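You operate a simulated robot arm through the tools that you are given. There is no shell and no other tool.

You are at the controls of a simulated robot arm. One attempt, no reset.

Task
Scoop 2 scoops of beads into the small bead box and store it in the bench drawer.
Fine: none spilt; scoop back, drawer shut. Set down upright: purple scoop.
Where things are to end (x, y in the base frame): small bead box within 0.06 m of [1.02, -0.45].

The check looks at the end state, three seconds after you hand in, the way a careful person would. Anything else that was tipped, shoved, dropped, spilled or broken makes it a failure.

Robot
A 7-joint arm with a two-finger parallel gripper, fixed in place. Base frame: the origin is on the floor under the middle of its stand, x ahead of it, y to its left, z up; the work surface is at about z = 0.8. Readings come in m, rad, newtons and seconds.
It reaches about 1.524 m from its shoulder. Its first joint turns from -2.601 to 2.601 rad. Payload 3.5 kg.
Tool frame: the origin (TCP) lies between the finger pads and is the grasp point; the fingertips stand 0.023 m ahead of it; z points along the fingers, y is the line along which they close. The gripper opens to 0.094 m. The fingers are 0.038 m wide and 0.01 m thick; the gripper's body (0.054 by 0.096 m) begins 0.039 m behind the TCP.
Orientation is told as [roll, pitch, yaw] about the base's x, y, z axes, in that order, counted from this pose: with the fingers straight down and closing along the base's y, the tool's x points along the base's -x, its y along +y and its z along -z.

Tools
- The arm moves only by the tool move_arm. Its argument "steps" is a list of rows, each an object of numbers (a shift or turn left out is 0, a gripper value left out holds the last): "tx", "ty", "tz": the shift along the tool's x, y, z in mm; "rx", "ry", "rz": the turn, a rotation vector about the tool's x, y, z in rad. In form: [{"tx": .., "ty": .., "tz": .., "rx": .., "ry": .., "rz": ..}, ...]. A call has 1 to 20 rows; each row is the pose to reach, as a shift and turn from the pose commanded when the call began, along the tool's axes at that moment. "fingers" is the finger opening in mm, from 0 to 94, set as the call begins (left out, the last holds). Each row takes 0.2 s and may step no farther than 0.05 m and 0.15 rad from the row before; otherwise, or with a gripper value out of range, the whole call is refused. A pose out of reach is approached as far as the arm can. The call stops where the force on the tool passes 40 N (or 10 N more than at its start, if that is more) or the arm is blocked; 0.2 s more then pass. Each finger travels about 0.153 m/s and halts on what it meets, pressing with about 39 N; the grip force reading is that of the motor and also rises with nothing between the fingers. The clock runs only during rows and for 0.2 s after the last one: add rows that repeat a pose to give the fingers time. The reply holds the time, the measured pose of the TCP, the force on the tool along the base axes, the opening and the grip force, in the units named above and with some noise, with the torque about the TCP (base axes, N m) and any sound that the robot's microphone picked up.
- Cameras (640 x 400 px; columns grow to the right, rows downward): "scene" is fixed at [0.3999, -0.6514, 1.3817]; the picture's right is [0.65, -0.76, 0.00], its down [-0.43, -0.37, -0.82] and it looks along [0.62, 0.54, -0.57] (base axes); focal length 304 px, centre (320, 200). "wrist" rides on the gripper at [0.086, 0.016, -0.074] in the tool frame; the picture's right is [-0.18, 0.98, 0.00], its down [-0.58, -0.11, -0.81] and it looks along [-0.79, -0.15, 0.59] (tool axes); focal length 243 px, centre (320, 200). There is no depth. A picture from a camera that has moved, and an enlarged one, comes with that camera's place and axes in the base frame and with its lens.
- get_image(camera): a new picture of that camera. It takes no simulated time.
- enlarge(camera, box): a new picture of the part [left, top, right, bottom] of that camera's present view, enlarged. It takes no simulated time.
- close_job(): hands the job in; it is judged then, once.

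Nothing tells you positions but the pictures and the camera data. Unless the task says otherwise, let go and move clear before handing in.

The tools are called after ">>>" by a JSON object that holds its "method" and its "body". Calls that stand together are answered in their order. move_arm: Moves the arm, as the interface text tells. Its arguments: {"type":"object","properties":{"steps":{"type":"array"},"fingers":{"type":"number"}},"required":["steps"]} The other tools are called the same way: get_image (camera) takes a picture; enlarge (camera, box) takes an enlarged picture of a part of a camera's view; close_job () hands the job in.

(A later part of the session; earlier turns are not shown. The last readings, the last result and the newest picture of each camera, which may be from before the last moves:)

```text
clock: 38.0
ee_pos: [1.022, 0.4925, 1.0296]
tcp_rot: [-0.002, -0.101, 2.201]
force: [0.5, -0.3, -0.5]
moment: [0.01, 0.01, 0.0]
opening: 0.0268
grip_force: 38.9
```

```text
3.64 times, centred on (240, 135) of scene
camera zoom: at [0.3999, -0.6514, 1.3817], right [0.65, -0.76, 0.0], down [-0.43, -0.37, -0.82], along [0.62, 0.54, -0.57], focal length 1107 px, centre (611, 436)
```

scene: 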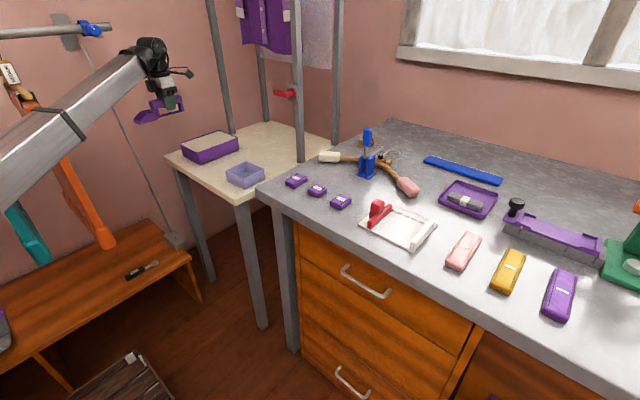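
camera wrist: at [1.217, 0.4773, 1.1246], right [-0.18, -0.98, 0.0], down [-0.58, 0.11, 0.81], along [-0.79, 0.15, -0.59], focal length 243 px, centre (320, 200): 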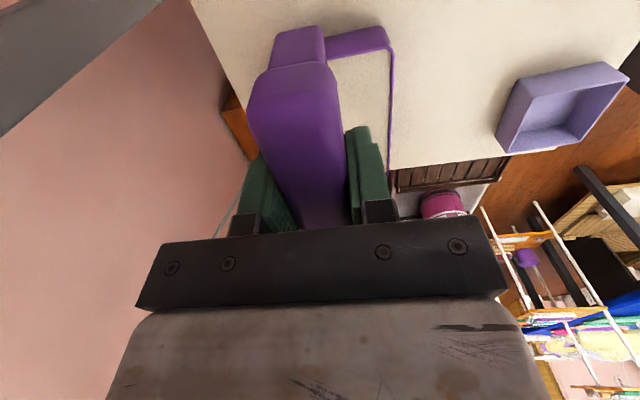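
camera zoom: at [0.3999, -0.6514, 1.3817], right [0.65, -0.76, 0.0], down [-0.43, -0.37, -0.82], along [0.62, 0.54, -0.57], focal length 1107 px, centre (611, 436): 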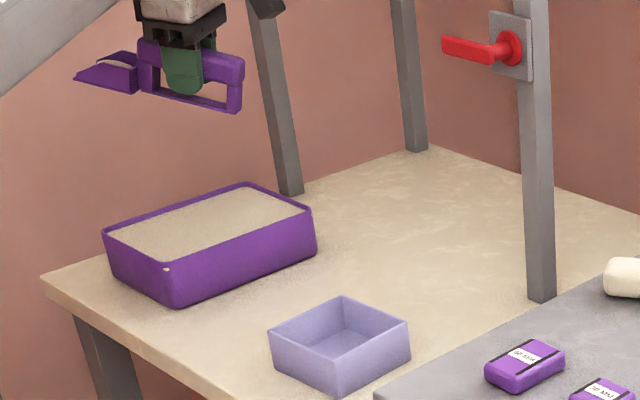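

The load is steady. Now I'll translate to above the box at the same height, keeping about 10 cm from the lever.

>>> {"method": "move_arm", "body": {"steps": [{"tx": 12, "ty": 8.3, "tz": -1.2}, {"tx": 33, "ty": 22.9, "tz": -3.3}, {"tx": 58, "ty": 40.2, "tz": -5.9}, {"tx": 85, "ty": 59, "tz": -8.6}, {"tx": 112, "ty": 77.7, "tz": -11.4}, {"tx": 139, "ty": 96.5, "tz": -14.1}, {"tx": 166, "ty": 115.2, "tz": -16.8}, {"tx": 193, "ty": 133.9, "tz": -19.6}, {"tx": 220, "ty": 152.7, "tz": -22.3}, {"tx": 247, "ty": 171.4, "tz": -25}, {"tx": 272, "ty": 188.7, "tz": -27.6}, {"tx": 296, "ty": 205.4, "tz": -30}, {"tx": 316, "ty": 219.3, "tz": -32}, {"tx": 328, "ty": 227.6, "tz": -33.3}, {"tx": 331.3, "ty": 229.9, "tz": -33.6}, {"tx": 331.3, "ty": 229.9, "tz": -33.6}]}}

>>> {"method": "enlarge", "body": {"camera": "scene", "box": [180, 70, 340, 200]}}

>>> {"method": "get_image", "body": {"camera": "wrist"}}

```text
clock: 41.4
ee_pos: [1.0349, 0.0863, 1.0292]
tcp_rot: [-0.002, -0.101, 2.201]
force: [1.2, -0.2, -1.2]
moment: [0.0, -0.03, 0.01]
opening: 0.0274
grip_force: 39.2
```

```text
3.08 times, centred on (260, 135) of scene
camera zoom: at [0.3999, -0.6514, 1.3817], right [0.65, -0.76, 0.0], down [-0.43, -0.37, -0.82], along [0.62, 0.54, -0.57], focal length 936 px, centre (505, 400)
```

zoom: 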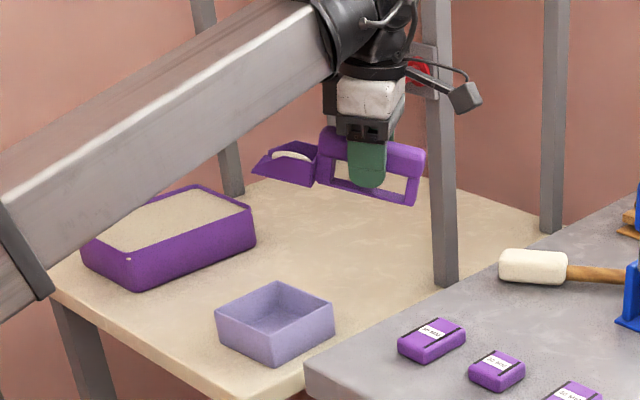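

```text
taken
camera wrist: at [1.0762, 0.0017, 1.0941], right [-0.9, -0.43, 0.02], down [-0.21, 0.47, 0.86], along [-0.38, 0.77, -0.51], focal length 243 px, centre (320, 200)
```

wrist: 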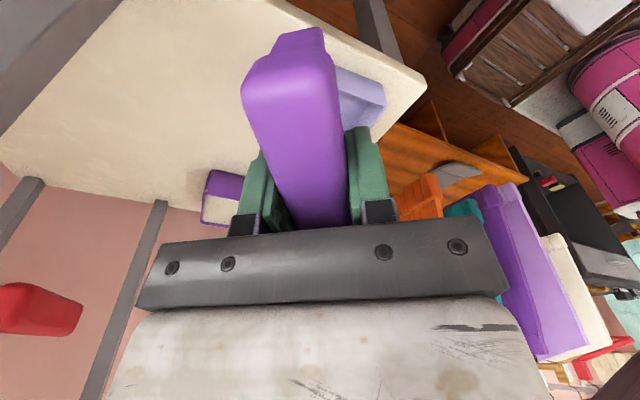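

The scoop sits above the box, with the lever well off to the side. I'll lower it so the lip is just above the box rim while bringing it nearly level.

>>> {"method": "move_arm", "body": {"steps": [{"tx": 0.3, "ty": 0.2, "tz": 12, "ry": 0.02}, {"tx": 0.6, "ty": 0.4, "tz": 32, "ry": 0.04}, {"tx": 1, "ty": 0.7, "tz": 54, "ry": 0.07}, {"tx": 1.3, "ty": 0.9, "tz": 76, "ry": 0.1}, {"tx": 1.6, "ty": 1.1, "tz": 94, "ry": 0.13}, {"tx": 1.9, "ty": 1.2, "tz": 106, "ry": 0.15}, {"tx": 1.9, "ty": 1.2, "tz": 112.6, "ry": 0.15}, {"tx": 1.9, "ty": 1.2, "tz": 112.6, "ry": 0.15}]}}

>>> {"method": "enlarge", "body": {"camera": "scene", "box": [200, 120, 320, 200]}}

>>> {"method": "get_image", "body": {"camera": "wrist"}}

```text
clock: 43.2
ee_pos: [1.0282, 0.0936, 0.9169]
tcp_rot: [-0.001, 0.049, 2.202]
force: [-0.3, -0.3, -0.2]
moment: [-0.01, 0.01, 0.02]
opening: 0.0272
grip_force: 39.0
```

```text
5.00 times, centred on (260, 160) of scene
camera zoom: at [0.3999, -0.6514, 1.3817], right [0.65, -0.76, 0.0], down [-0.43, -0.37, -0.82], along [0.62, 0.54, -0.57], focal length 1522 px, centre (620, 400)
```

zoom: 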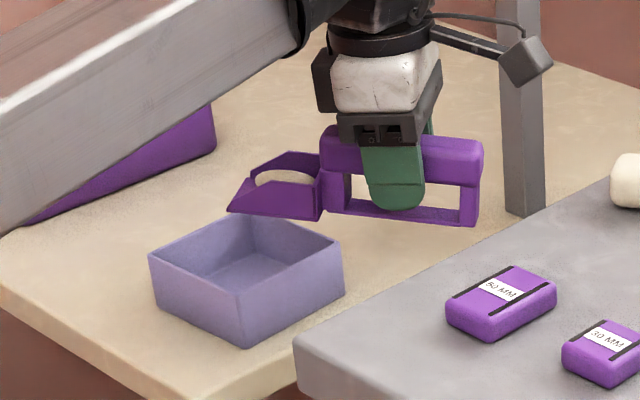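

```text
taken
camera wrist: at [1.0634, 0.0183, 0.9946], right [-0.9, -0.43, -0.01], down [-0.28, 0.56, 0.78], along [-0.33, 0.7, -0.63], focal length 243 px, centre (320, 200)
```

wrist: 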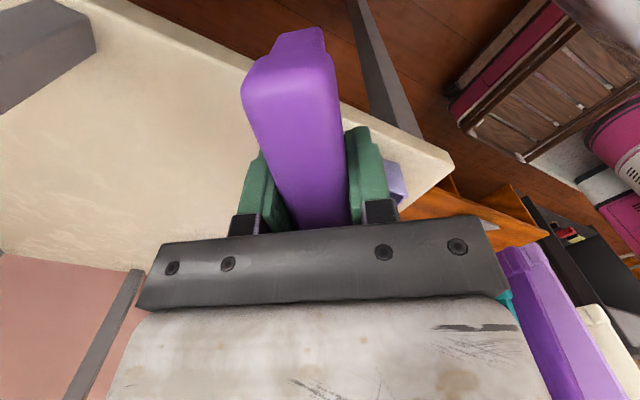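

The lip is over the box centre, but it reads about 15 mm higher than expected: the scoop has rotated roughly 0.12 rad nose-up within the grip from the dig. I'll account for that and start a slow pour with the lip held just above the rim.

>>> {"method": "move_arm", "body": {"steps": [{"tx": 1, "tz": 2, "ry": 0.08}, {"tx": 1.7, "tz": 2.4, "ry": 0.15}, {"tx": -2, "tz": -6, "ry": 0.22}, {"tx": -6, "tz": -14, "ry": 0.29}, {"tx": -10.5, "tz": -21, "ry": 0.355}, {"tx": -15.1, "tz": -28.1, "ry": 0.42}, {"tx": -20.6, "tz": -34.5, "ry": 0.485}, {"tx": -26.1, "tz": -40.8, "ry": 0.55}, {"tx": -26.1, "tz": -40.8, "ry": 0.55}]}}

>>> {"method": "enlarge", "body": {"camera": "scene", "box": [200, 110, 320, 200]}}

```text
clock: 45.2
ee_pos: [1.0101, 0.1175, 0.9571]
tcp_rot: [-0.003, 0.6, 2.199]
force: [0.2, 0.9, -0.6]
moment: [0.0, -0.01, -0.01]
opening: 0.0272
grip_force: 38.7
```

```text
4.44 times, centred on (260, 155) of scene
camera zoom: at [0.3999, -0.6514, 1.3817], right [0.65, -0.76, 0.0], down [-0.43, -0.37, -0.82], along [0.62, 0.54, -0.57], focal length 1353 px, centre (587, 400)
```

zoom: 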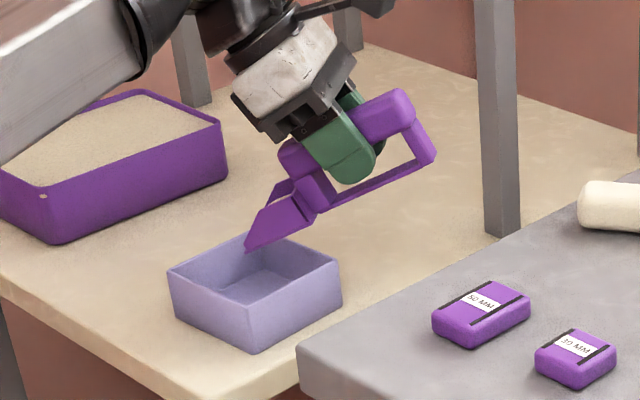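

The lip is inside the box's outline and nothing has gone astray. I'll keep tilting slowly to empty the bucket.

>>> {"method": "move_arm", "body": {"steps": [{"tx": -1.5, "tz": -6.7, "ry": 0.06}, {"tx": -3.1, "tz": -13.4, "ry": 0.12}, {"tx": -6, "tz": -20.5, "ry": 0.18}, {"tx": -9.2, "tz": -27.6, "ry": 0.24}, {"tx": -13, "tz": -34.3, "ry": 0.3}, {"tx": -16.8, "tz": -41.1, "ry": 0.36}, {"tx": -21.4, "tz": -47.3, "ry": 0.42}, {"tx": -26, "tz": -53.5, "ry": 0.48}, {"tx": -31.3, "tz": -59.1, "ry": 0.54}, {"tx": -36.7, "tz": -64.8, "ry": 0.6}, {"tx": -36.7, "tz": -64.8, "ry": 0.6}, {"tx": -36.7, "tz": -64.8, "ry": 0.6}]}}

>>> {"method": "enlarge", "body": {"camera": "scene", "box": [200, 110, 320, 200]}}

```text
clock: 47.8
ee_pos: [0.9723, 0.1693, 0.9892]
tcp_rot: [-0.004, 1.2, 2.195]
force: [0.9, -0.2, 0.1]
moment: [-0.03, 0.01, -0.01]
opening: 0.0273
grip_force: 38.8
```

```text
4.44 times, centred on (260, 155) of scene
camera zoom: at [0.3999, -0.6514, 1.3817], right [0.65, -0.76, 0.0], down [-0.43, -0.37, -0.82], along [0.62, 0.54, -0.57], focal length 1353 px, centre (587, 400)
```

zoom: 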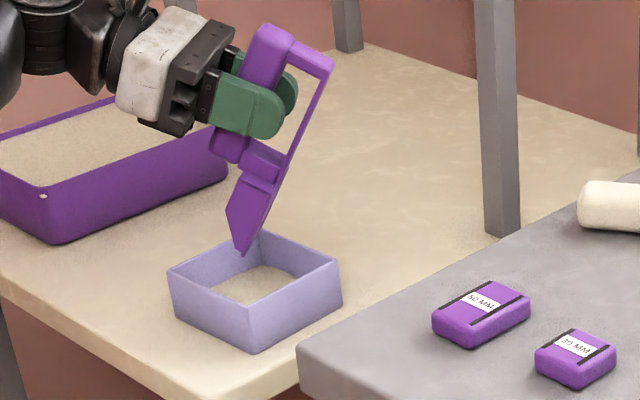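

Beads are now in the box. I'll hold briefly at a slightly steeper angle so the bucket fully empties, then inspect around the box.

>>> {"method": "move_arm", "body": {"steps": [{"tz": -4, "ry": 0.06}, {"tz": -4, "ry": 0.12}, {"tz": -4, "ry": 0.12}, {"tz": -4, "ry": 0.12}]}}

>>> {"method": "enlarge", "body": {"camera": "scene", "box": [215, 140, 295, 200]}}

>>> {"method": "get_image", "body": {"camera": "wrist"}}

```text
clock: 48.8
ee_pos: [0.9692, 0.1728, 0.991]
tcp_rot: [-0.006, 1.318, 2.194]
force: [-0.1, 0.1, -0.4]
moment: [0.01, 0.0, -0.03]
opening: 0.0271
grip_force: 39.6
```

```text
6.67 times, centred on (255, 170) of scene
camera zoom: at [0.3999, -0.6514, 1.3817], right [0.65, -0.76, 0.0], down [-0.43, -0.37, -0.82], along [0.62, 0.54, -0.57], focal length 2029 px, centre (753, 400)
```

zoom: 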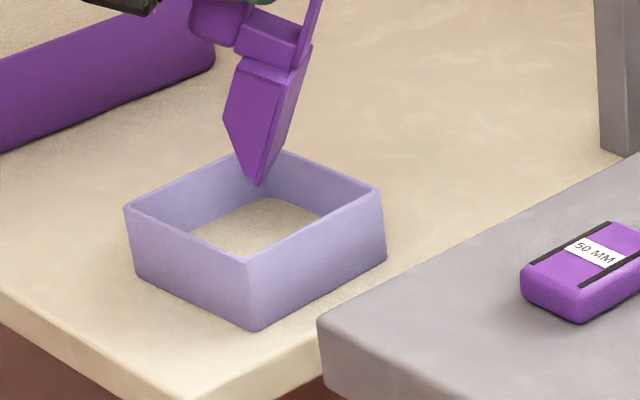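

```text
taken
camera wrist: at [0.9257, 0.2055, 1.0924], right [-0.82, -0.54, -0.18], down [-0.46, 0.81, -0.36], along [0.34, -0.21, -0.91], focal length 243 px, centre (320, 200)
```

wrist: 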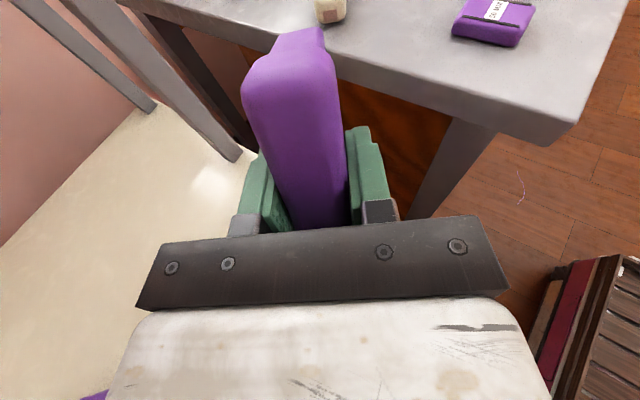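

The first scoop is in the box as an even layer, with no stray beads around it. I'll lift clear and bring the empty scoop back to level.

>>> {"method": "move_arm", "body": {"steps": [{"tx": 29, "tz": -7.5}, {"tx": 58, "tz": -15}, {"tx": 77.5, "tz": -20, "ry": -0.06}, {"tx": 77.5, "tz": -20, "ry": -0.2}, {"tx": 77.5, "tz": -20, "ry": -0.34}, {"tx": 77.5, "tz": -20, "ry": -0.48}, {"tx": 77.5, "tz": -20, "ry": -0.62}, {"tx": 77.5, "tz": -20, "ry": -0.76}, {"tx": 77.5, "tz": -20, "ry": -0.9}, {"tx": 77.5, "tz": -20, "ry": -1.04}, {"tx": 77.5, "tz": -20, "ry": -1.18}, {"tx": 77.5, "tz": -20, "ry": -1.2}, {"tx": 77.5, "tz": -20, "ry": -1.2}]}}

>>> {"method": "enlarge", "body": {"camera": "scene", "box": [180, 80, 320, 190]}}

>>> {"method": "enlarge", "body": {"camera": "scene", "box": [215, 150, 285, 200]}}

```text
clock: 51.6
ee_pos: [0.9692, 0.1744, 1.0714]
tcp_rot: [-0.002, 0.119, 2.201]
force: [-0.4, 0.6, 0.3]
moment: [-0.02, -0.03, -0.03]
opening: 0.0272
grip_force: 39.1
```

```text
3.64 times, centred on (250, 135) of scene
camera zoom: at [0.3999, -0.6514, 1.3817], right [0.65, -0.76, 0.0], down [-0.43, -0.37, -0.82], along [0.62, 0.54, -0.57], focal length 1107 px, centre (574, 436)
```

zoom: 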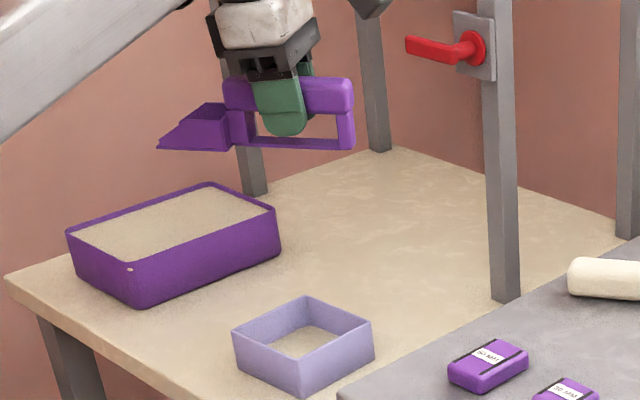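

```text
8.00 times, centred on (250, 175) of scene
camera zoom: at [0.3999, -0.6514, 1.3817], right [0.65, -0.76, 0.0], down [-0.43, -0.37, -0.82], along [0.62, 0.54, -0.57], focal length 2435 px, centre (880, 400)
```

zoom: 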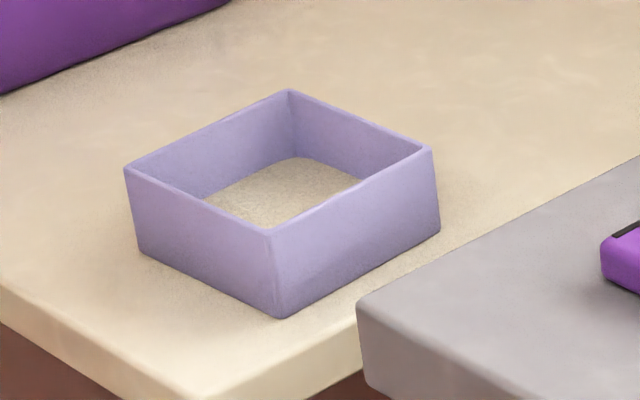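

The scoop is level at tool pitch 0.12, confirming that grip offset, and the box holds a neat layer. I'll go back to the bin for the second scoop, turning the nose to −x on the way.

>>> {"method": "move_arm", "body": {"steps": [{"tx": -16.2, "ty": -31.7, "tz": -0.8, "rx": 0.0112, "rz": -0.0934}, {"tx": -32.5, "ty": -63.4, "tz": -1.6, "rx": 0.0223, "rz": -0.1868}, {"tx": -48.7, "ty": -95.1, "tz": -2.4, "rx": 0.0335, "rz": -0.2802}, {"tx": -65, "ty": -126.8, "tz": -3.2, "rx": 0.0447, "rz": -0.3736}, {"tx": -81.2, "ty": -158.5, "tz": -4, "rx": 0.0559, "rz": -0.467}, {"tx": -97.4, "ty": -190.1, "tz": -4.8, "rx": 0.067, "rz": -0.5604}, {"tx": -113.7, "ty": -221.8, "tz": -5.6, "rx": 0.0782, "rz": -0.6538}, {"tx": -129.9, "ty": -253.5, "tz": -6.4, "rx": 0.0894, "rz": -0.7472}, {"tx": -146.2, "ty": -285.2, "tz": -7.2, "rx": 0.1005, "rz": -0.8406}, {"tx": -162.4, "ty": -316.9, "tz": -8, "rx": 0.1117, "rz": -0.934}, {"tx": -162.4, "ty": -316.9, "tz": -8, "rx": 0.1117, "rz": -0.934}]}}

>>> {"method": "enlarge", "body": {"camera": "scene", "box": [150, 70, 290, 170]}}

```text
clock: 54.0
ee_pos: [1.1298, 0.494, 1.0575]
tcp_rot: [-0.001, 0.121, -3.14]
force: [-0.1, -0.2, -0.3]
moment: [-0.01, 0.04, 0.01]
opening: 0.0272
grip_force: 39.2
```

```text
4.00 times, centred on (220, 120) of scene
camera zoom: at [0.3999, -0.6514, 1.3817], right [0.65, -0.76, 0.0], down [-0.43, -0.37, -0.82], along [0.62, 0.54, -0.57], focal length 1217 px, centre (720, 520)
```

zoom: 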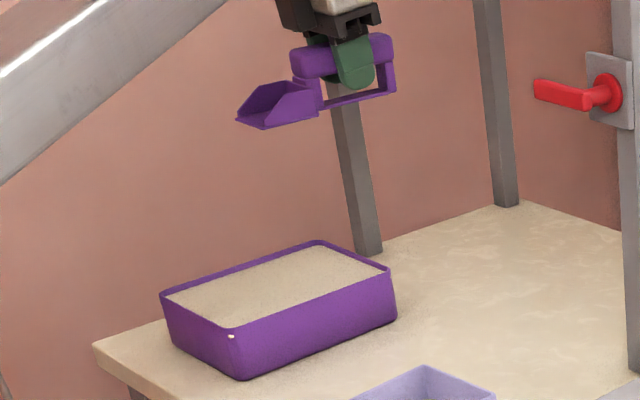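

The bucket is empty and back over the bin. I'll tilt to tool pitch 0.72 (scoop at 0.6) with the lip above the beads.

>>> {"method": "move_arm", "body": {"steps": [{"tx": -1.6, "ty": 0.4, "tz": 14, "ry": 0.12}, {"tx": -3.3, "ty": 0.8, "tz": 28, "ry": 0.24}, {"tx": -5, "ty": 1.2, "tz": 43, "ry": 0.36}, {"tx": -6.6, "ty": 1.6, "tz": 58, "ry": 0.48}, {"tx": -8.2, "ty": 2, "tz": 72, "ry": 0.6}, {"tx": -8.2, "ty": 2, "tz": 72, "ry": 0.6}]}}

>>> {"method": "enlarge", "body": {"camera": "scene", "box": [170, 80, 290, 170]}}

```text
clock: 55.4
ee_pos: [1.1292, 0.4894, 0.9868]
tcp_rot: [-0.002, 0.724, 3.141]
force: [0.1, 0.8, -0.4]
moment: [0.03, 0.01, -0.01]
opening: 0.0273
grip_force: 38.9
```

```text
4.44 times, centred on (230, 125) of scene
camera zoom: at [0.3999, -0.6514, 1.3817], right [0.65, -0.76, 0.0], down [-0.43, -0.37, -0.82], along [0.62, 0.54, -0.57], focal length 1353 px, centre (720, 533)
```

zoom: 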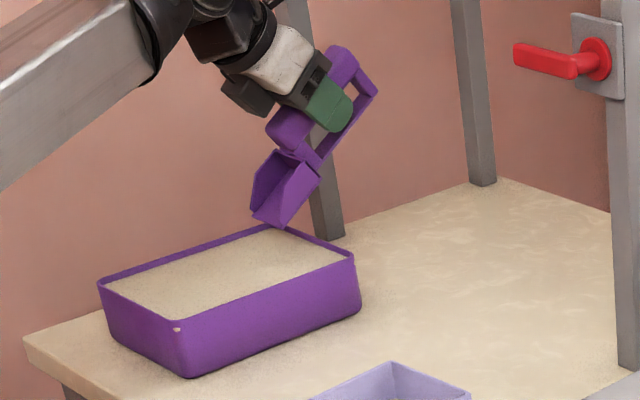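

The setup matches the first scoop. Now I'll dig in slowly, slightly shallower than commanded last time.

>>> {"method": "move_arm", "body": {"steps": [{"tx": -10, "tz": 9.4}, {"tx": -20.2, "tz": 18.8}, {"tx": -29, "tz": 21.5}, {"tx": -37.6, "tz": 23.4}, {"tx": -47, "tz": 20.7}, {"tx": -56.4, "tz": 17.6}]}}

>>> {"method": "enlarge", "body": {"camera": "scene", "box": [170, 80, 290, 170]}}

```text
clock: 56.8
ee_pos: [1.0986, 0.4914, 0.9368]
tcp_rot: [-0.002, 0.722, 3.139]
force: [-0.4, -0.8, 0.0]
moment: [0.0, 0.01, 0.01]
opening: 0.0271
grip_force: 39.3
```

```text
4.44 times, centred on (230, 125) of scene
camera zoom: at [0.3999, -0.6514, 1.3817], right [0.65, -0.76, 0.0], down [-0.43, -0.37, -0.82], along [0.62, 0.54, -0.57], focal length 1353 px, centre (720, 533)
```

zoom: 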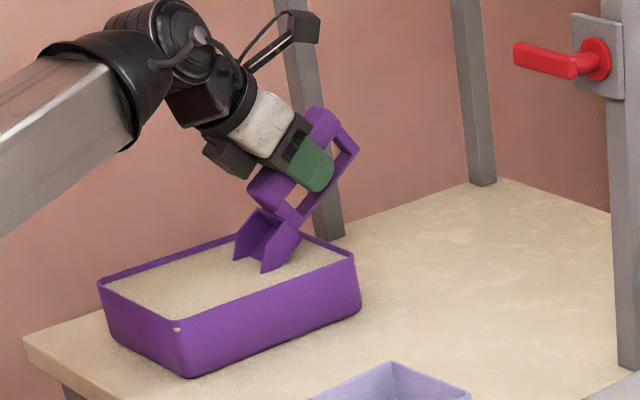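

There's no load or mound yet, so this pass is a little shallow. I'll push slightly deeper and forward in a small step and look again.

>>> {"method": "move_arm", "body": {"steps": [{"tx": -6, "tz": -1}, {"tx": -11.9, "tz": -1.9}]}}

>>> {"method": "enlarge", "body": {"camera": "scene", "box": [170, 80, 290, 170]}}

```text
clock: 57.4
ee_pos: [1.0889, 0.4897, 0.932]
tcp_rot: [-0.001, 0.722, 3.143]
force: [8.3, 0.8, 18.0]
moment: [0.0, 0.88, 0.02]
opening: 0.0276
grip_force: 38.6
```

```text
4.44 times, centred on (230, 125) of scene
camera zoom: at [0.3999, -0.6514, 1.3817], right [0.65, -0.76, 0.0], down [-0.43, -0.37, -0.82], along [0.62, 0.54, -0.57], focal length 1353 px, centre (720, 533)
```

zoom: 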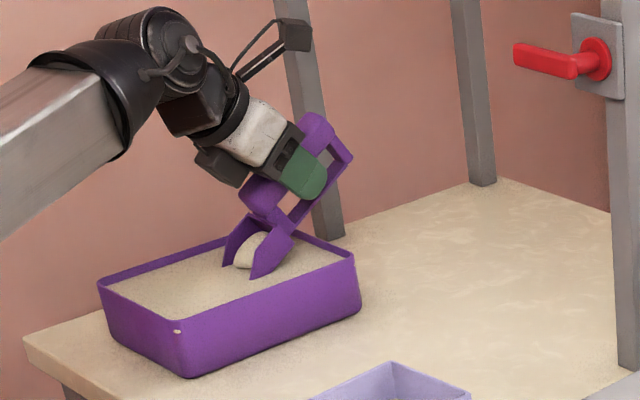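

The bucket now shows the same mound as before, with about 20 N of resistance. I'll curl the nose up and raise gently from here without going deeper.

>>> {"method": "move_arm", "body": {"steps": [{"tx": -2, "tz": -1, "ry": -0.05}, {"tx": -4.3, "tz": 0.5, "ry": -0.1}, {"tx": -5.6, "tz": 2, "ry": -0.15}, {"tx": -7, "tz": 3.1, "ry": -0.2}, {"tx": -8.4, "tz": 6, "ry": -0.26}, {"tx": -9.8, "tz": 8.7, "ry": -0.32}, {"tx": -11, "tz": 11, "ry": -0.38}, {"tx": -12.2, "tz": 13.5, "ry": -0.44}, {"tx": -12.1, "tz": 14.2, "ry": -0.5}, {"tx": -12, "tz": 14.8, "ry": -0.55}, {"tx": -10, "tz": 14.2, "ry": -0.6}, {"tx": -7.6, "tz": 13.5, "ry": -0.65}, {"tx": -2.5, "tz": 9, "ry": -0.68}, {"tx": 2.7, "tz": 4.3, "ry": -0.7}, {"tx": 12, "tz": -6, "ry": -0.7}, {"tx": 22.1, "tz": -17.8, "ry": -0.7}, {"tx": 22.1, "tz": -17.8, "ry": -0.7}]}}

>>> {"method": "enlarge", "body": {"camera": "scene", "box": [170, 80, 290, 170]}}

>>> {"method": "enlarge", "body": {"camera": "scene", "box": [190, 100, 250, 140]}}

```text
clock: 61.0
ee_pos: [1.0911, 0.4901, 0.9575]
tcp_rot: [0.0, 0.018, -3.143]
force: [-0.4, 0.2, 0.6]
moment: [0.0, -0.04, -0.02]
opening: 0.0277
grip_force: 39.2
```

```text
4.44 times, centred on (230, 125) of scene
camera zoom: at [0.3999, -0.6514, 1.3817], right [0.65, -0.76, 0.0], down [-0.43, -0.37, -0.82], along [0.62, 0.54, -0.57], focal length 1353 px, centre (720, 533)
```

zoom: 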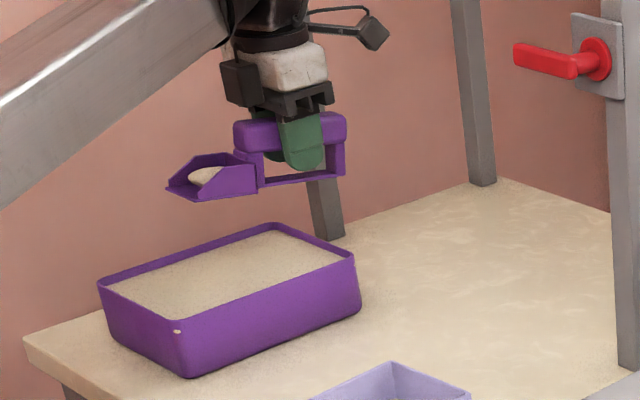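

```text
10.00 times, centred on (220, 120) of scene
camera zoom: at [0.3999, -0.6514, 1.3817], right [0.65, -0.76, 0.0], down [-0.43, -0.37, -0.82], along [0.62, 0.54, -0.57], focal length 3043 px, centre (1320, 1000)
```

zoom: 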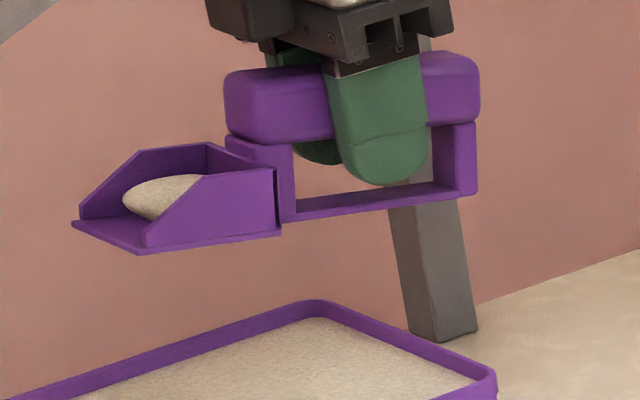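

The bucket is loaded again with a similar mound. The scoop looks a bit more nose-up in the grip than before; I'll zoom in to measure the new offset.

>>> {"method": "enlarge", "body": {"camera": "scene", "box": [194, 108, 226, 128]}}

>>> {"method": "enlarge", "body": {"camera": "scene", "box": [210, 102, 242, 122]}}

>>> {"method": "get_image", "body": {"camera": "wrist"}}

```text
16.00 times, centred on (210, 118) of scene
camera zoom: at [0.3999, -0.6514, 1.3817], right [0.65, -0.76, 0.0], down [-0.43, -0.37, -0.82], along [0.62, 0.54, -0.57], focal length 4869 px, centre (2080, 1512)
```

zoom: 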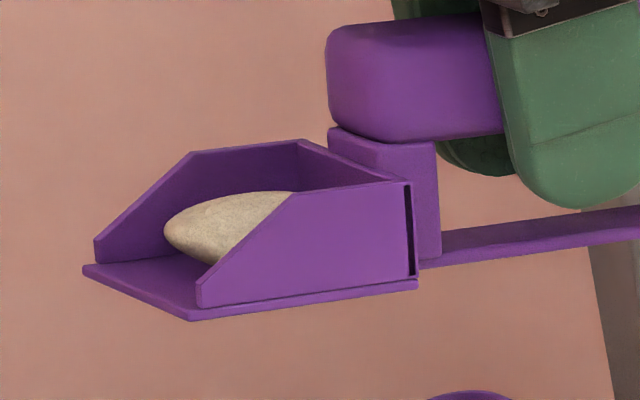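

```text
16.00 times, centred on (226, 112) of scene
camera zoom: at [0.3999, -0.6514, 1.3817], right [0.65, -0.76, 0.0], down [-0.43, -0.37, -0.82], along [0.62, 0.54, -0.57], focal length 4869 px, centre (1824, 1608)
```

zoom: 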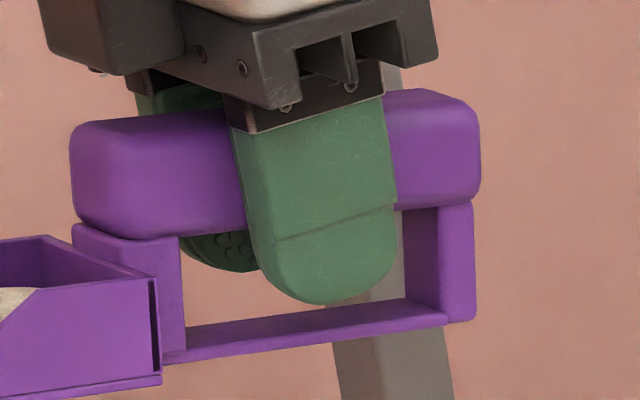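

```text
taken
camera wrist: at [1.1778, 0.4741, 1.035], right [-0.18, -0.98, 0.0], down [-0.6, 0.11, 0.79], along [-0.78, 0.15, -0.61], focal length 243 px, centre (320, 200)
```

wrist: 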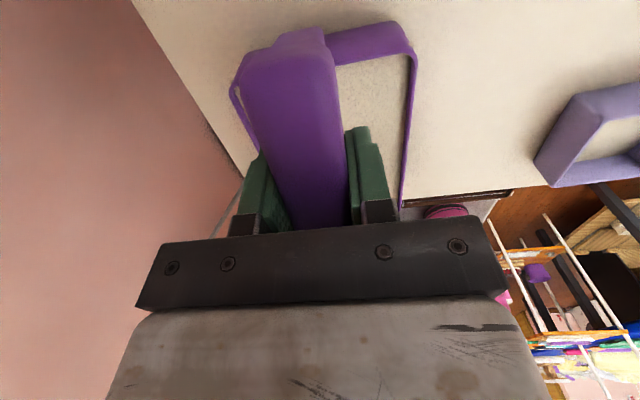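

The scoop is now about 0.175 rad nose-up relative to the tool, and the load sits well inside the bucket walls. I'll raise it and turn the nose to 126° as before.

>>> {"method": "move_arm", "body": {"steps": [{"tx": 0.2, "tz": -10}, {"tx": 0.5, "tz": -28}, {"tx": 0.9, "tz": -50}, {"tx": 1.3, "tz": -72}, {"tx": -7.4, "tz": -72.2, "rx": -0.0021, "rz": 0.1175}, {"tx": -16.2, "tz": -72.3, "rx": -0.0042, "rz": 0.235}, {"tx": -25, "tz": -72.5, "rx": -0.0063, "rz": 0.3525}, {"tx": -33.7, "tz": -72.6, "rx": -0.0085, "rz": 0.47}, {"tx": -42.4, "tz": -72.8, "rx": -0.0106, "rz": 0.5875}, {"tx": -51.2, "tz": -73, "rx": -0.0127, "rz": 0.705}, {"tx": -60, "tz": -73.1, "rx": -0.0148, "rz": 0.8225}, {"tx": -68.7, "tz": -73.3, "rx": -0.0169, "rz": 0.94}, {"tx": -68.7, "tz": -73.3, "rx": -0.0169, "rz": 0.94}]}}

>>> {"method": "enlarge", "body": {"camera": "scene", "box": [160, 80, 320, 190]}}

```text
clock: 63.8
ee_pos: [1.023, 0.4907, 1.0295]
tcp_rot: [-0.002, 0.018, 2.201]
force: [0.5, 0.2, -0.8]
moment: [0.0, 0.01, 0.02]
opening: 0.0275
grip_force: 38.5
```

```text
3.64 times, centred on (240, 135) of scene
camera zoom: at [0.3999, -0.6514, 1.3817], right [0.65, -0.76, 0.0], down [-0.43, -0.37, -0.82], along [0.62, 0.54, -0.57], focal length 1107 px, centre (611, 436)
```

zoom: 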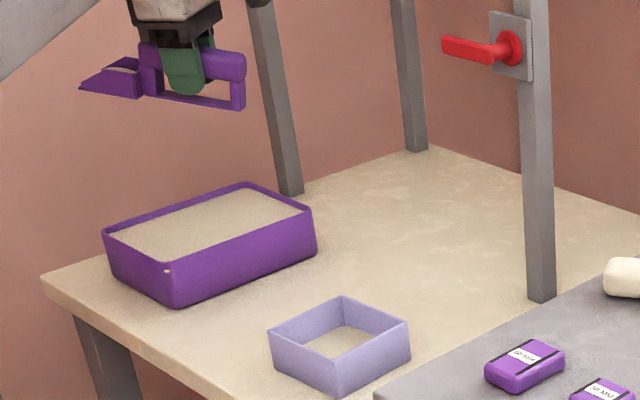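

The load is stable. I'll translate to above the box along the same clear path.

>>> {"method": "move_arm", "body": {"steps": [{"tx": 12, "ty": 8.3, "tz": 0.2}, {"tx": 33, "ty": 22.9, "tz": 0.6}, {"tx": 58, "ty": 40.2, "tz": 1}, {"tx": 85, "ty": 59, "tz": 1.5}, {"tx": 112, "ty": 77.7, "tz": 2}, {"tx": 139, "ty": 96.4, "tz": 2.5}, {"tx": 166, "ty": 115.2, "tz": 3}, {"tx": 193, "ty": 133.9, "tz": 3.5}, {"tx": 220, "ty": 152.7, "tz": 4}, {"tx": 247, "ty": 171.4, "tz": 4.5}, {"tx": 272, "ty": 188.7, "tz": 5}, {"tx": 296, "ty": 205.4, "tz": 5.4}, {"tx": 316, "ty": 219.3, "tz": 5.8}, {"tx": 327, "ty": 227, "tz": 6}, {"tx": 330, "ty": 229, "tz": 6}, {"tx": 330, "ty": 229, "tz": 6}]}}

>>> {"method": "enlarge", "body": {"camera": "scene", "box": [180, 70, 340, 200]}}

```text
clock: 67.2
ee_pos: [1.0331, 0.0875, 1.0305]
tcp_rot: [-0.003, 0.019, 2.203]
force: [0.6, -0.4, -0.8]
moment: [-0.01, 0.0, 0.0]
opening: 0.0273
grip_force: 39.2
```

```text
3.08 times, centred on (260, 135) of scene
camera zoom: at [0.3999, -0.6514, 1.3817], right [0.65, -0.76, 0.0], down [-0.43, -0.37, -0.82], along [0.62, 0.54, -0.57], focal length 936 px, centre (505, 400)
```

zoom: 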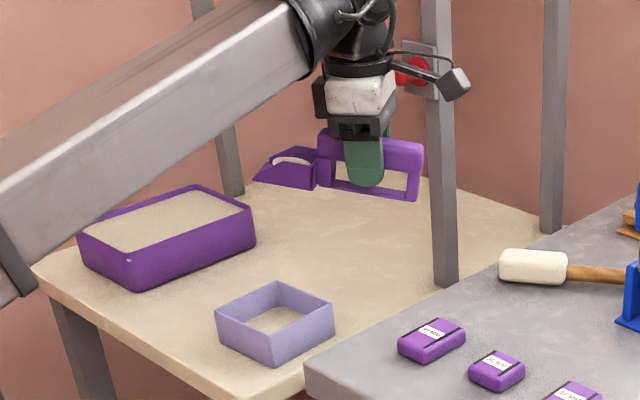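

I'll lower to just above the rim while bringing the scoop nearly level.

>>> {"method": "move_arm", "body": {"steps": [{"tx": -0.8, "tz": 12, "ry": 0.01}, {"tx": -2, "tz": 32, "ry": 0.03}, {"tx": -3.5, "tz": 56, "ry": 0.05}, {"tx": -5, "tz": 80, "ry": 0.08}, {"tx": -6.5, "tz": 100, "ry": 0.1}, {"tx": -7.8, "tz": 114, "ry": 0.12}, {"tx": -8.4, "tz": 122.9, "ry": 0.126}, {"tx": -8.4, "tz": 122.9, "ry": 0.126}]}}

>>> {"method": "enlarge", "body": {"camera": "scene", "box": [200, 120, 320, 200]}}

```text
clock: 69.0
ee_pos: [1.0308, 0.0923, 0.9072]
tcp_rot: [-0.001, 0.143, 2.201]
force: [-0.4, 0.1, -0.2]
moment: [-0.01, -0.01, 0.01]
opening: 0.0276
grip_force: 38.8
```

```text
5.00 times, centred on (260, 160) of scene
camera zoom: at [0.3999, -0.6514, 1.3817], right [0.65, -0.76, 0.0], down [-0.43, -0.37, -0.82], along [0.62, 0.54, -0.57], focal length 1522 px, centre (620, 400)
```

zoom: 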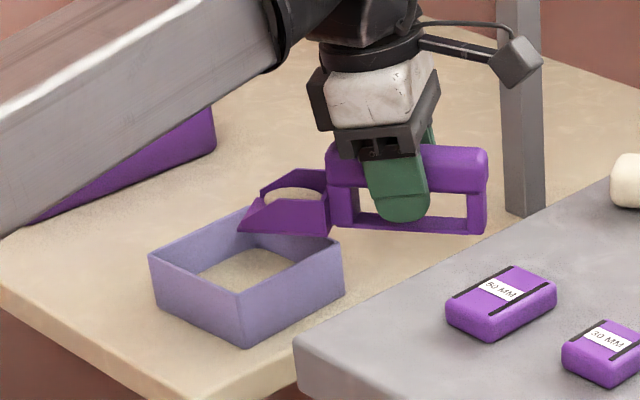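

The lip is right over the box centre at the planned height. I'll pour slowly in one smooth tilt.

>>> {"method": "move_arm", "body": {"steps": [{"tx": -4.5, "tz": -9.7, "ry": 0.112}, {"tx": -7.6, "tz": -18, "ry": 0.182}, {"tx": -10.7, "tz": -26.1, "ry": 0.252}, {"tx": -14.5, "tz": -33.2, "ry": 0.317}, {"tx": -18.4, "tz": -40.3, "ry": 0.382}, {"tx": -23.1, "tz": -46.9, "ry": 0.447}, {"tx": -27.8, "tz": -53.4, "ry": 0.512}, {"tx": -32.9, "tz": -59, "ry": 0.572}, {"tx": -38, "tz": -64.5, "ry": 0.632}, {"tx": -43.7, "tz": -69.3, "ry": 0.692}, {"tx": -49.5, "tz": -74, "ry": 0.752}, {"tx": -55.7, "tz": -78.2, "ry": 0.812}, {"tx": -62, "tz": -82.3, "ry": 0.872}, {"tx": -68.6, "tz": -85.6, "ry": 0.932}, {"tx": -75.3, "tz": -88.9, "ry": 0.992}, {"tx": -82.4, "tz": -91.5, "ry": 1.052}, {"tx": -89.5, "tz": -94, "ry": 1.112}, {"tx": -96.7, "tz": -95.6, "ry": 1.172}, {"tx": -96.7, "tz": -95.6, "ry": 1.172}, {"tx": -96.7, "tz": -95.6, "ry": 1.172}]}}

>>> {"method": "enlarge", "body": {"camera": "scene", "box": [215, 130, 295, 200]}}

```text
clock: 73.2
ee_pos: [0.9648, 0.1825, 0.9873]
tcp_rot: [-0.011, 1.319, 2.191]
force: [-0.5, -1.0, -0.7]
moment: [-0.01, -0.01, 0.03]
opening: 0.0272
grip_force: 38.9
```

```text
5.71 times, centred on (255, 165) of scene
camera zoom: at [0.3999, -0.6514, 1.3817], right [0.65, -0.76, 0.0], down [-0.43, -0.37, -0.82], along [0.62, 0.54, -0.57], focal length 1739 px, centre (691, 400)
```

zoom: 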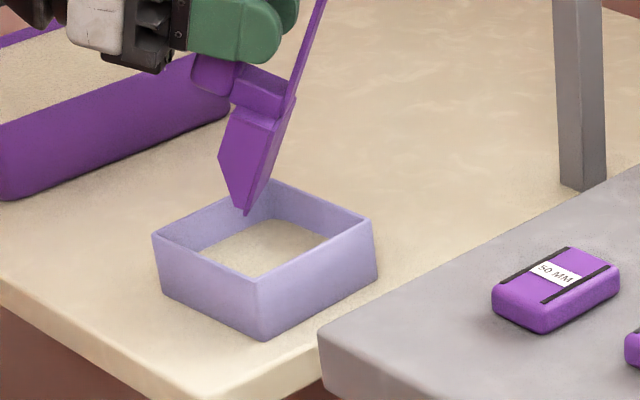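

The second scoop has gone in and the bead level in the box has risen. I'll lift clear and level the scoop.

>>> {"method": "move_arm", "body": {"steps": [{"tx": 29, "tz": -7.5}, {"tx": 58, "tz": -15}, {"tx": 77.5, "tz": -20, "ry": -0.06}, {"tx": 77.5, "tz": -20, "ry": -0.2}, {"tx": 77.5, "tz": -20, "ry": -0.34}, {"tx": 77.5, "tz": -20, "ry": -0.48}, {"tx": 77.5, "tz": -20, "ry": -0.62}, {"tx": 77.5, "tz": -20, "ry": -0.76}, {"tx": 77.5, "tz": -20, "ry": -0.9}, {"tx": 77.5, "tz": -20, "ry": -1.04}, {"tx": 77.5, "tz": -20, "ry": -1.144}, {"tx": 77.5, "tz": -20, "ry": -1.144}]}}

>>> {"method": "enlarge", "body": {"camera": "scene", "box": [180, 80, 320, 190]}}

>>> {"method": "enlarge", "body": {"camera": "scene", "box": [215, 150, 285, 200]}}

>>> {"method": "get_image", "body": {"camera": "wrist"}}

```text
clock: 75.8
ee_pos: [0.9655, 0.1817, 1.0677]
tcp_rot: [-0.002, 0.171, 2.201]
force: [-0.4, 0.0, -1.2]
moment: [-0.02, 0.02, 0.0]
opening: 0.0274
grip_force: 38.7
```

```text
3.64 times, centred on (250, 135) of scene
camera zoom: at [0.3999, -0.6514, 1.3817], right [0.65, -0.76, 0.0], down [-0.43, -0.37, -0.82], along [0.62, 0.54, -0.57], focal length 1107 px, centre (574, 436)
```

zoom: 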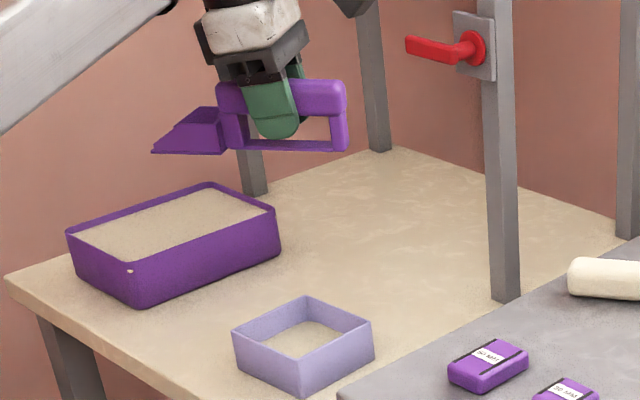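

```text
8.00 times, centred on (250, 175) of scene
camera zoom: at [0.3999, -0.6514, 1.3817], right [0.65, -0.76, 0.0], down [-0.43, -0.37, -0.82], along [0.62, 0.54, -0.57], focal length 2435 px, centre (880, 400)
```

zoom: 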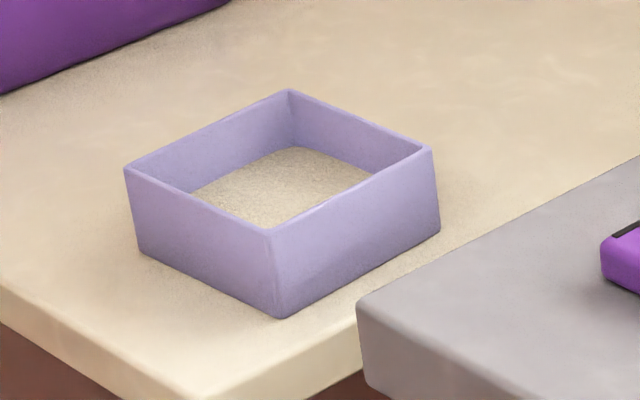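

```text
taken
camera wrist: at [0.9942, 0.1142, 1.1553], right [-0.9, -0.43, -0.03], down [-0.33, 0.64, 0.7], along [-0.28, 0.64, -0.72], focal length 243 px, centre (320, 200)
```

wrist: 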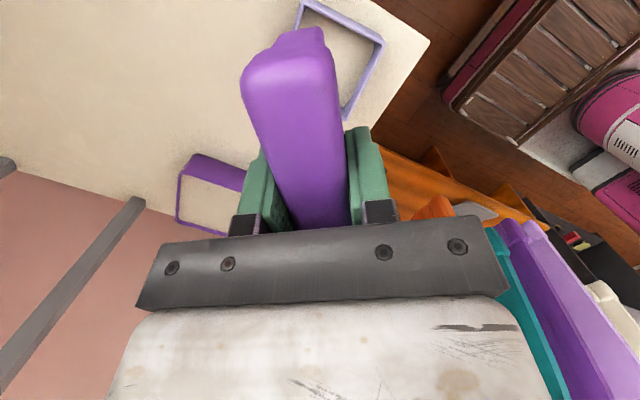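

Both scoops are in and the box has an even, deeper layer with nothing spilled. Next I'll return the scoop: move above its original spot and unwind the yaw to −0.024.

>>> {"method": "move_arm", "body": {"steps": [{"tx": -27.1, "ty": -19.5, "tz": 0.4}, {"tx": -54.2, "ty": -38.9, "tz": 0.8}, {"tx": -81.4, "ty": -58.3, "tz": 1.2}, {"tx": -108.5, "ty": -77.8, "tz": 1.6}, {"tx": -108.5, "ty": -77.8, "tz": 1.6, "rx": -0.0237, "rz": 0.137}, {"tx": -108.5, "ty": -77.8, "tz": 1.6, "rx": -0.0473, "rz": 0.274}, {"tx": -108.5, "ty": -77.8, "tz": 1.6, "rx": -0.071, "rz": 0.4111}, {"tx": -108.5, "ty": -77.8, "tz": 1.6, "rx": -0.0947, "rz": 0.5481}, {"tx": -108.5, "ty": -77.8, "tz": 1.6, "rx": -0.1183, "rz": 0.6852}, {"tx": -108.5, "ty": -77.8, "tz": 1.6, "rx": -0.142, "rz": 0.8222}, {"tx": -108.5, "ty": -77.8, "tz": 1.6, "rx": -0.1657, "rz": 0.9592}, {"tx": -108.5, "ty": -77.8, "tz": 1.6, "rx": -0.1894, "rz": 1.0963}, {"tx": -108.5, "ty": -77.8, "tz": 1.6, "rx": -0.213, "rz": 1.2333}, {"tx": -108.5, "ty": -77.8, "tz": 1.6, "rx": -0.2367, "rz": 1.3703}, {"tx": -108.5, "ty": -77.8, "tz": 1.6, "rx": -0.2604, "rz": 1.5073}, {"tx": -108.5, "ty": -77.8, "tz": 1.6, "rx": -0.284, "rz": 1.6444}, {"tx": -108.5, "ty": -77.8, "tz": 1.6, "rx": -0.3077, "rz": 1.7814}, {"tx": -108.5, "ty": -77.8, "tz": 1.6, "rx": -0.3314, "rz": 1.9184}, {"tx": -108.5, "ty": -77.8, "tz": 1.6, "rx": -0.355, "rz": 2.0555}, {"tx": -108.5, "ty": -77.8, "tz": 1.6, "rx": -0.3787, "rz": 2.1925}]}}

>>> {"method": "enlarge", "body": {"camera": "scene", "box": [180, 80, 320, 190]}}

```text
clock: 78.8
ee_pos: [0.9665, 0.3121, 1.0466]
tcp_rot: [-0.005, 0.17, 0.884]
force: [10.0, -18.6, -2.5]
moment: [2.07, 1.0, 1.56]
opening: 0.0273
grip_force: 38.9
stopped in row 14: the force on the tool passed its limit at 102 N (the readings are from after the stop); the commanded pose is now the measured one
```

```text
3.64 times, centred on (250, 135) of scene
camera zoom: at [0.3999, -0.6514, 1.3817], right [0.65, -0.76, 0.0], down [-0.43, -0.37, -0.82], along [0.62, 0.54, -0.57], focal length 1107 px, centre (574, 436)
```

zoom: 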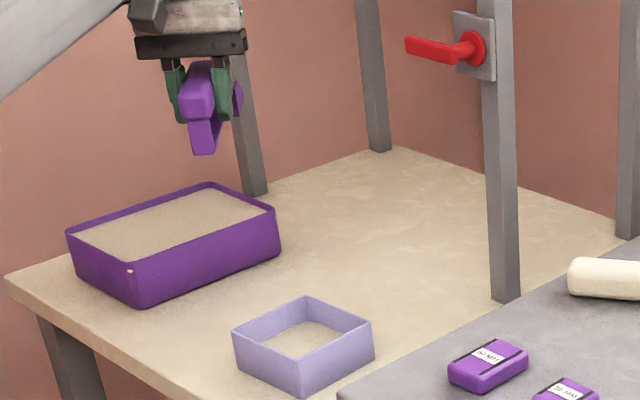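

The motion stopped on a contact spike partway through the turn. I need to find out what touched, so I'll look at both cameras before doing anything else.

>>> {"method": "get_image", "body": {"camera": "scene"}}

>>> {"method": "get_image", "body": {"camera": "wrist"}}

>>> {"method": "enlarge", "body": {"camera": "scene", "box": [120, 0, 320, 125]}}

```text
taken
```

scene: 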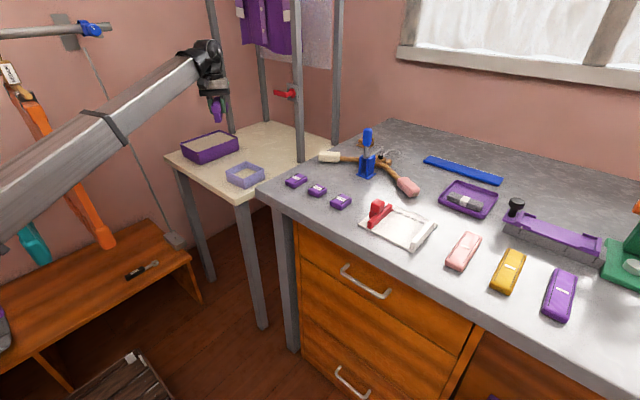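

```text
taken
camera wrist: at [0.9074, 0.2673, 1.1347], right [-0.65, 0.76, -0.03], down [0.53, 0.48, 0.7], along [0.55, 0.43, -0.72], focal length 243 px, centre (320, 200)
```

wrist: 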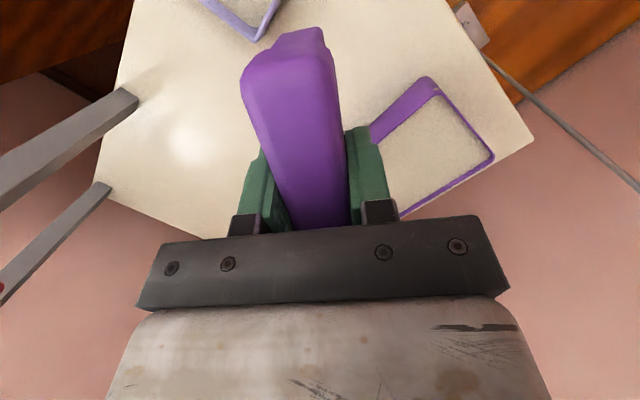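

```text
3.20 times, centred on (220, 62) of scene
camera zoom: at [0.3999, -0.6514, 1.3817], right [0.65, -0.76, 0.0], down [-0.43, -0.37, -0.82], along [0.62, 0.54, -0.57], focal length 974 px, centre (640, 640)
```

zoom: 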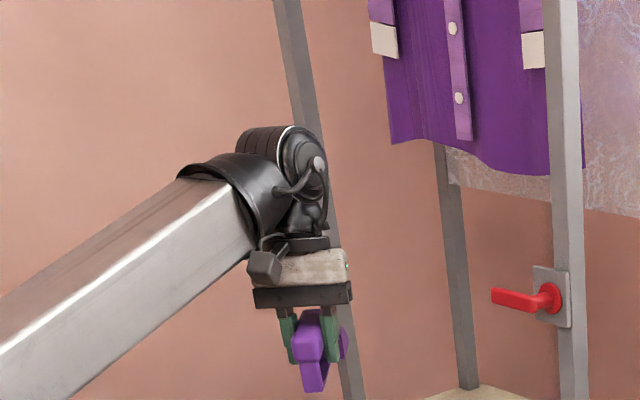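

The wrist camera's housing has bumped the robot's own forearm because the tool is pitched; nothing in the scene was touched. I'll back the yaw off, level the tool, then try again.

>>> {"method": "move_arm", "body": {"steps": [{"rx": 0.017, "rz": -0.0985}, {"rx": 0.034, "rz": -0.197}, {"rx": 0.051, "rz": -0.2956}, {"rx": 0.051, "rz": -0.2956}]}}

```text
clock: 79.8
ee_pos: [0.9656, 0.3132, 1.0474]
tcp_rot: [-0.002, 0.17, 1.179]
force: [-0.2, -0.5, -0.6]
moment: [0.0, -0.02, -0.02]
opening: 0.0271
grip_force: 38.3
```

The force is gone. I'll level the tool and continue the turn in cautious steps.

>>> {"method": "move_arm", "body": {"steps": [{"ry": -0.09}, {"ry": -0.17}, {"ry": -0.17}]}}

>>> {"method": "move_arm", "body": {"steps": [{"rz": 0.12}, {"rz": 0.24}, {"rz": 0.36}, {"rz": 0.48}, {"rz": 0.6}, {"rz": 0.72}, {"rz": 0.84}, {"rz": 0.96}, {"rz": 1.08}, {"rz": 1.203}, {"rz": 1.203}]}}

>>> {"method": "enlarge", "body": {"camera": "scene", "box": [160, 60, 300, 170]}}

```text
clock: 80.6
ee_pos: [0.9661, 0.3135, 1.0487]
tcp_rot: [-0.005, 0.0, 1.183]
force: [0.5, -0.6, -0.2]
moment: [0.02, 0.0, -0.01]
opening: 0.0269
grip_force: 38.5
```

```text
clock: 83.0
ee_pos: [0.9665, 0.3125, 1.0474]
tcp_rot: [-0.001, -0.003, -0.025]
force: [0.0, -1.4, -0.2]
moment: [0.02, -0.01, 0.04]
opening: 0.0271
grip_force: 39.1
```

```text
3.64 times, centred on (230, 115) of scene
camera zoom: at [0.3999, -0.6514, 1.3817], right [0.65, -0.76, 0.0], down [-0.43, -0.37, -0.82], along [0.62, 0.54, -0.57], focal length 1107 px, centre (647, 509)
```

zoom: 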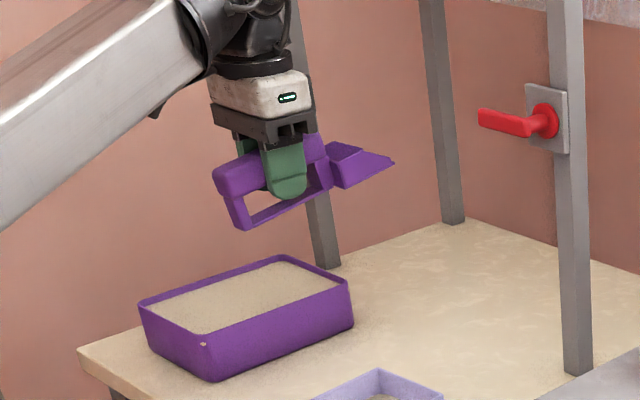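

Back to the original orientation with no contact. I'll descend to a safe height above the scoop's spot, then add the nose-down pitch to level the scoop.

>>> {"method": "move_arm", "body": {"steps": [{"tz": 30}, {"tz": 60}, {"tz": 90}, {"tz": 110}, {"tz": 117}, {"tz": 117, "ry": 0.04}, {"tz": 117, "ry": 0.08}, {"tz": 117, "ry": 0.12}, {"tz": 117, "ry": 0.16}, {"tz": 117, "ry": 0.175}, {"tz": 117, "ry": 0.175}]}}

>>> {"method": "enlarge", "body": {"camera": "scene", "box": [160, 80, 300, 190]}}

>>> {"method": "get_image", "body": {"camera": "wrist"}}

```text
clock: 85.4
ee_pos: [0.9666, 0.3128, 0.9293]
tcp_rot: [-0.001, 0.174, -0.022]
force: [-0.2, 0.4, -1.0]
moment: [0.01, 0.03, 0.02]
opening: 0.0271
grip_force: 39.3
```

```text
3.64 times, centred on (230, 135) of scene
camera zoom: at [0.3999, -0.6514, 1.3817], right [0.65, -0.76, 0.0], down [-0.43, -0.37, -0.82], along [0.62, 0.54, -0.57], focal length 1107 px, centre (647, 436)
```

zoom: 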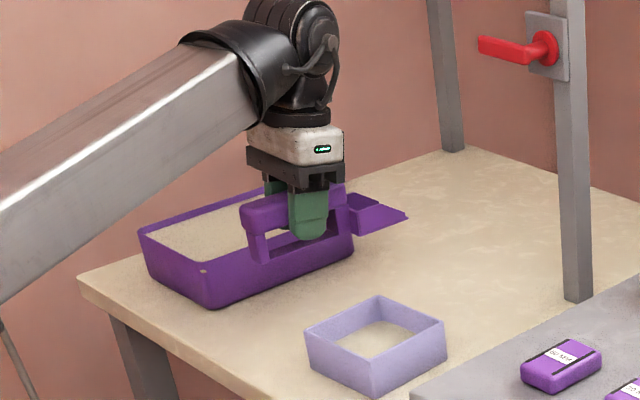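

```text
taken
camera wrist: at [0.894, 0.3309, 1.0181], right [0.2, 0.98, -0.03], down [0.71, -0.12, 0.7], along [0.68, -0.16, -0.72], focal length 243 px, centre (320, 200)
```

wrist: 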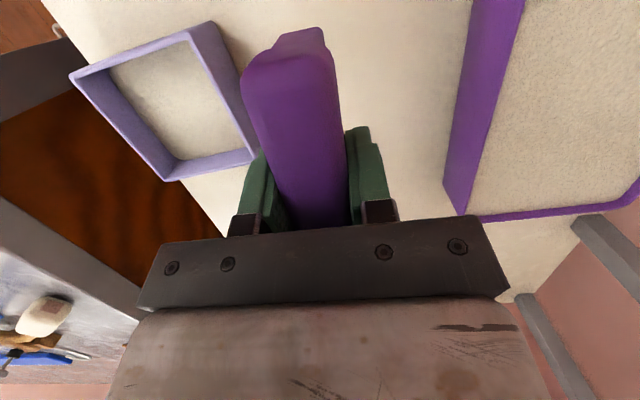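

The pitch is reached without contact. I'll zoom in to check the scoop is really level before lowering.

>>> {"method": "enlarge", "body": {"camera": "scene", "box": [208, 122, 272, 162]}}

```text
10.00 times, centred on (240, 142) of scene
camera zoom: at [0.3999, -0.6514, 1.3817], right [0.65, -0.76, 0.0], down [-0.43, -0.37, -0.82], along [0.62, 0.54, -0.57], focal length 3043 px, centre (1120, 780)
```

zoom: 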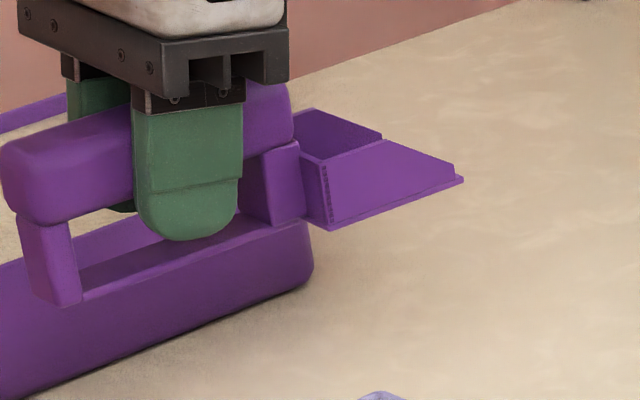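

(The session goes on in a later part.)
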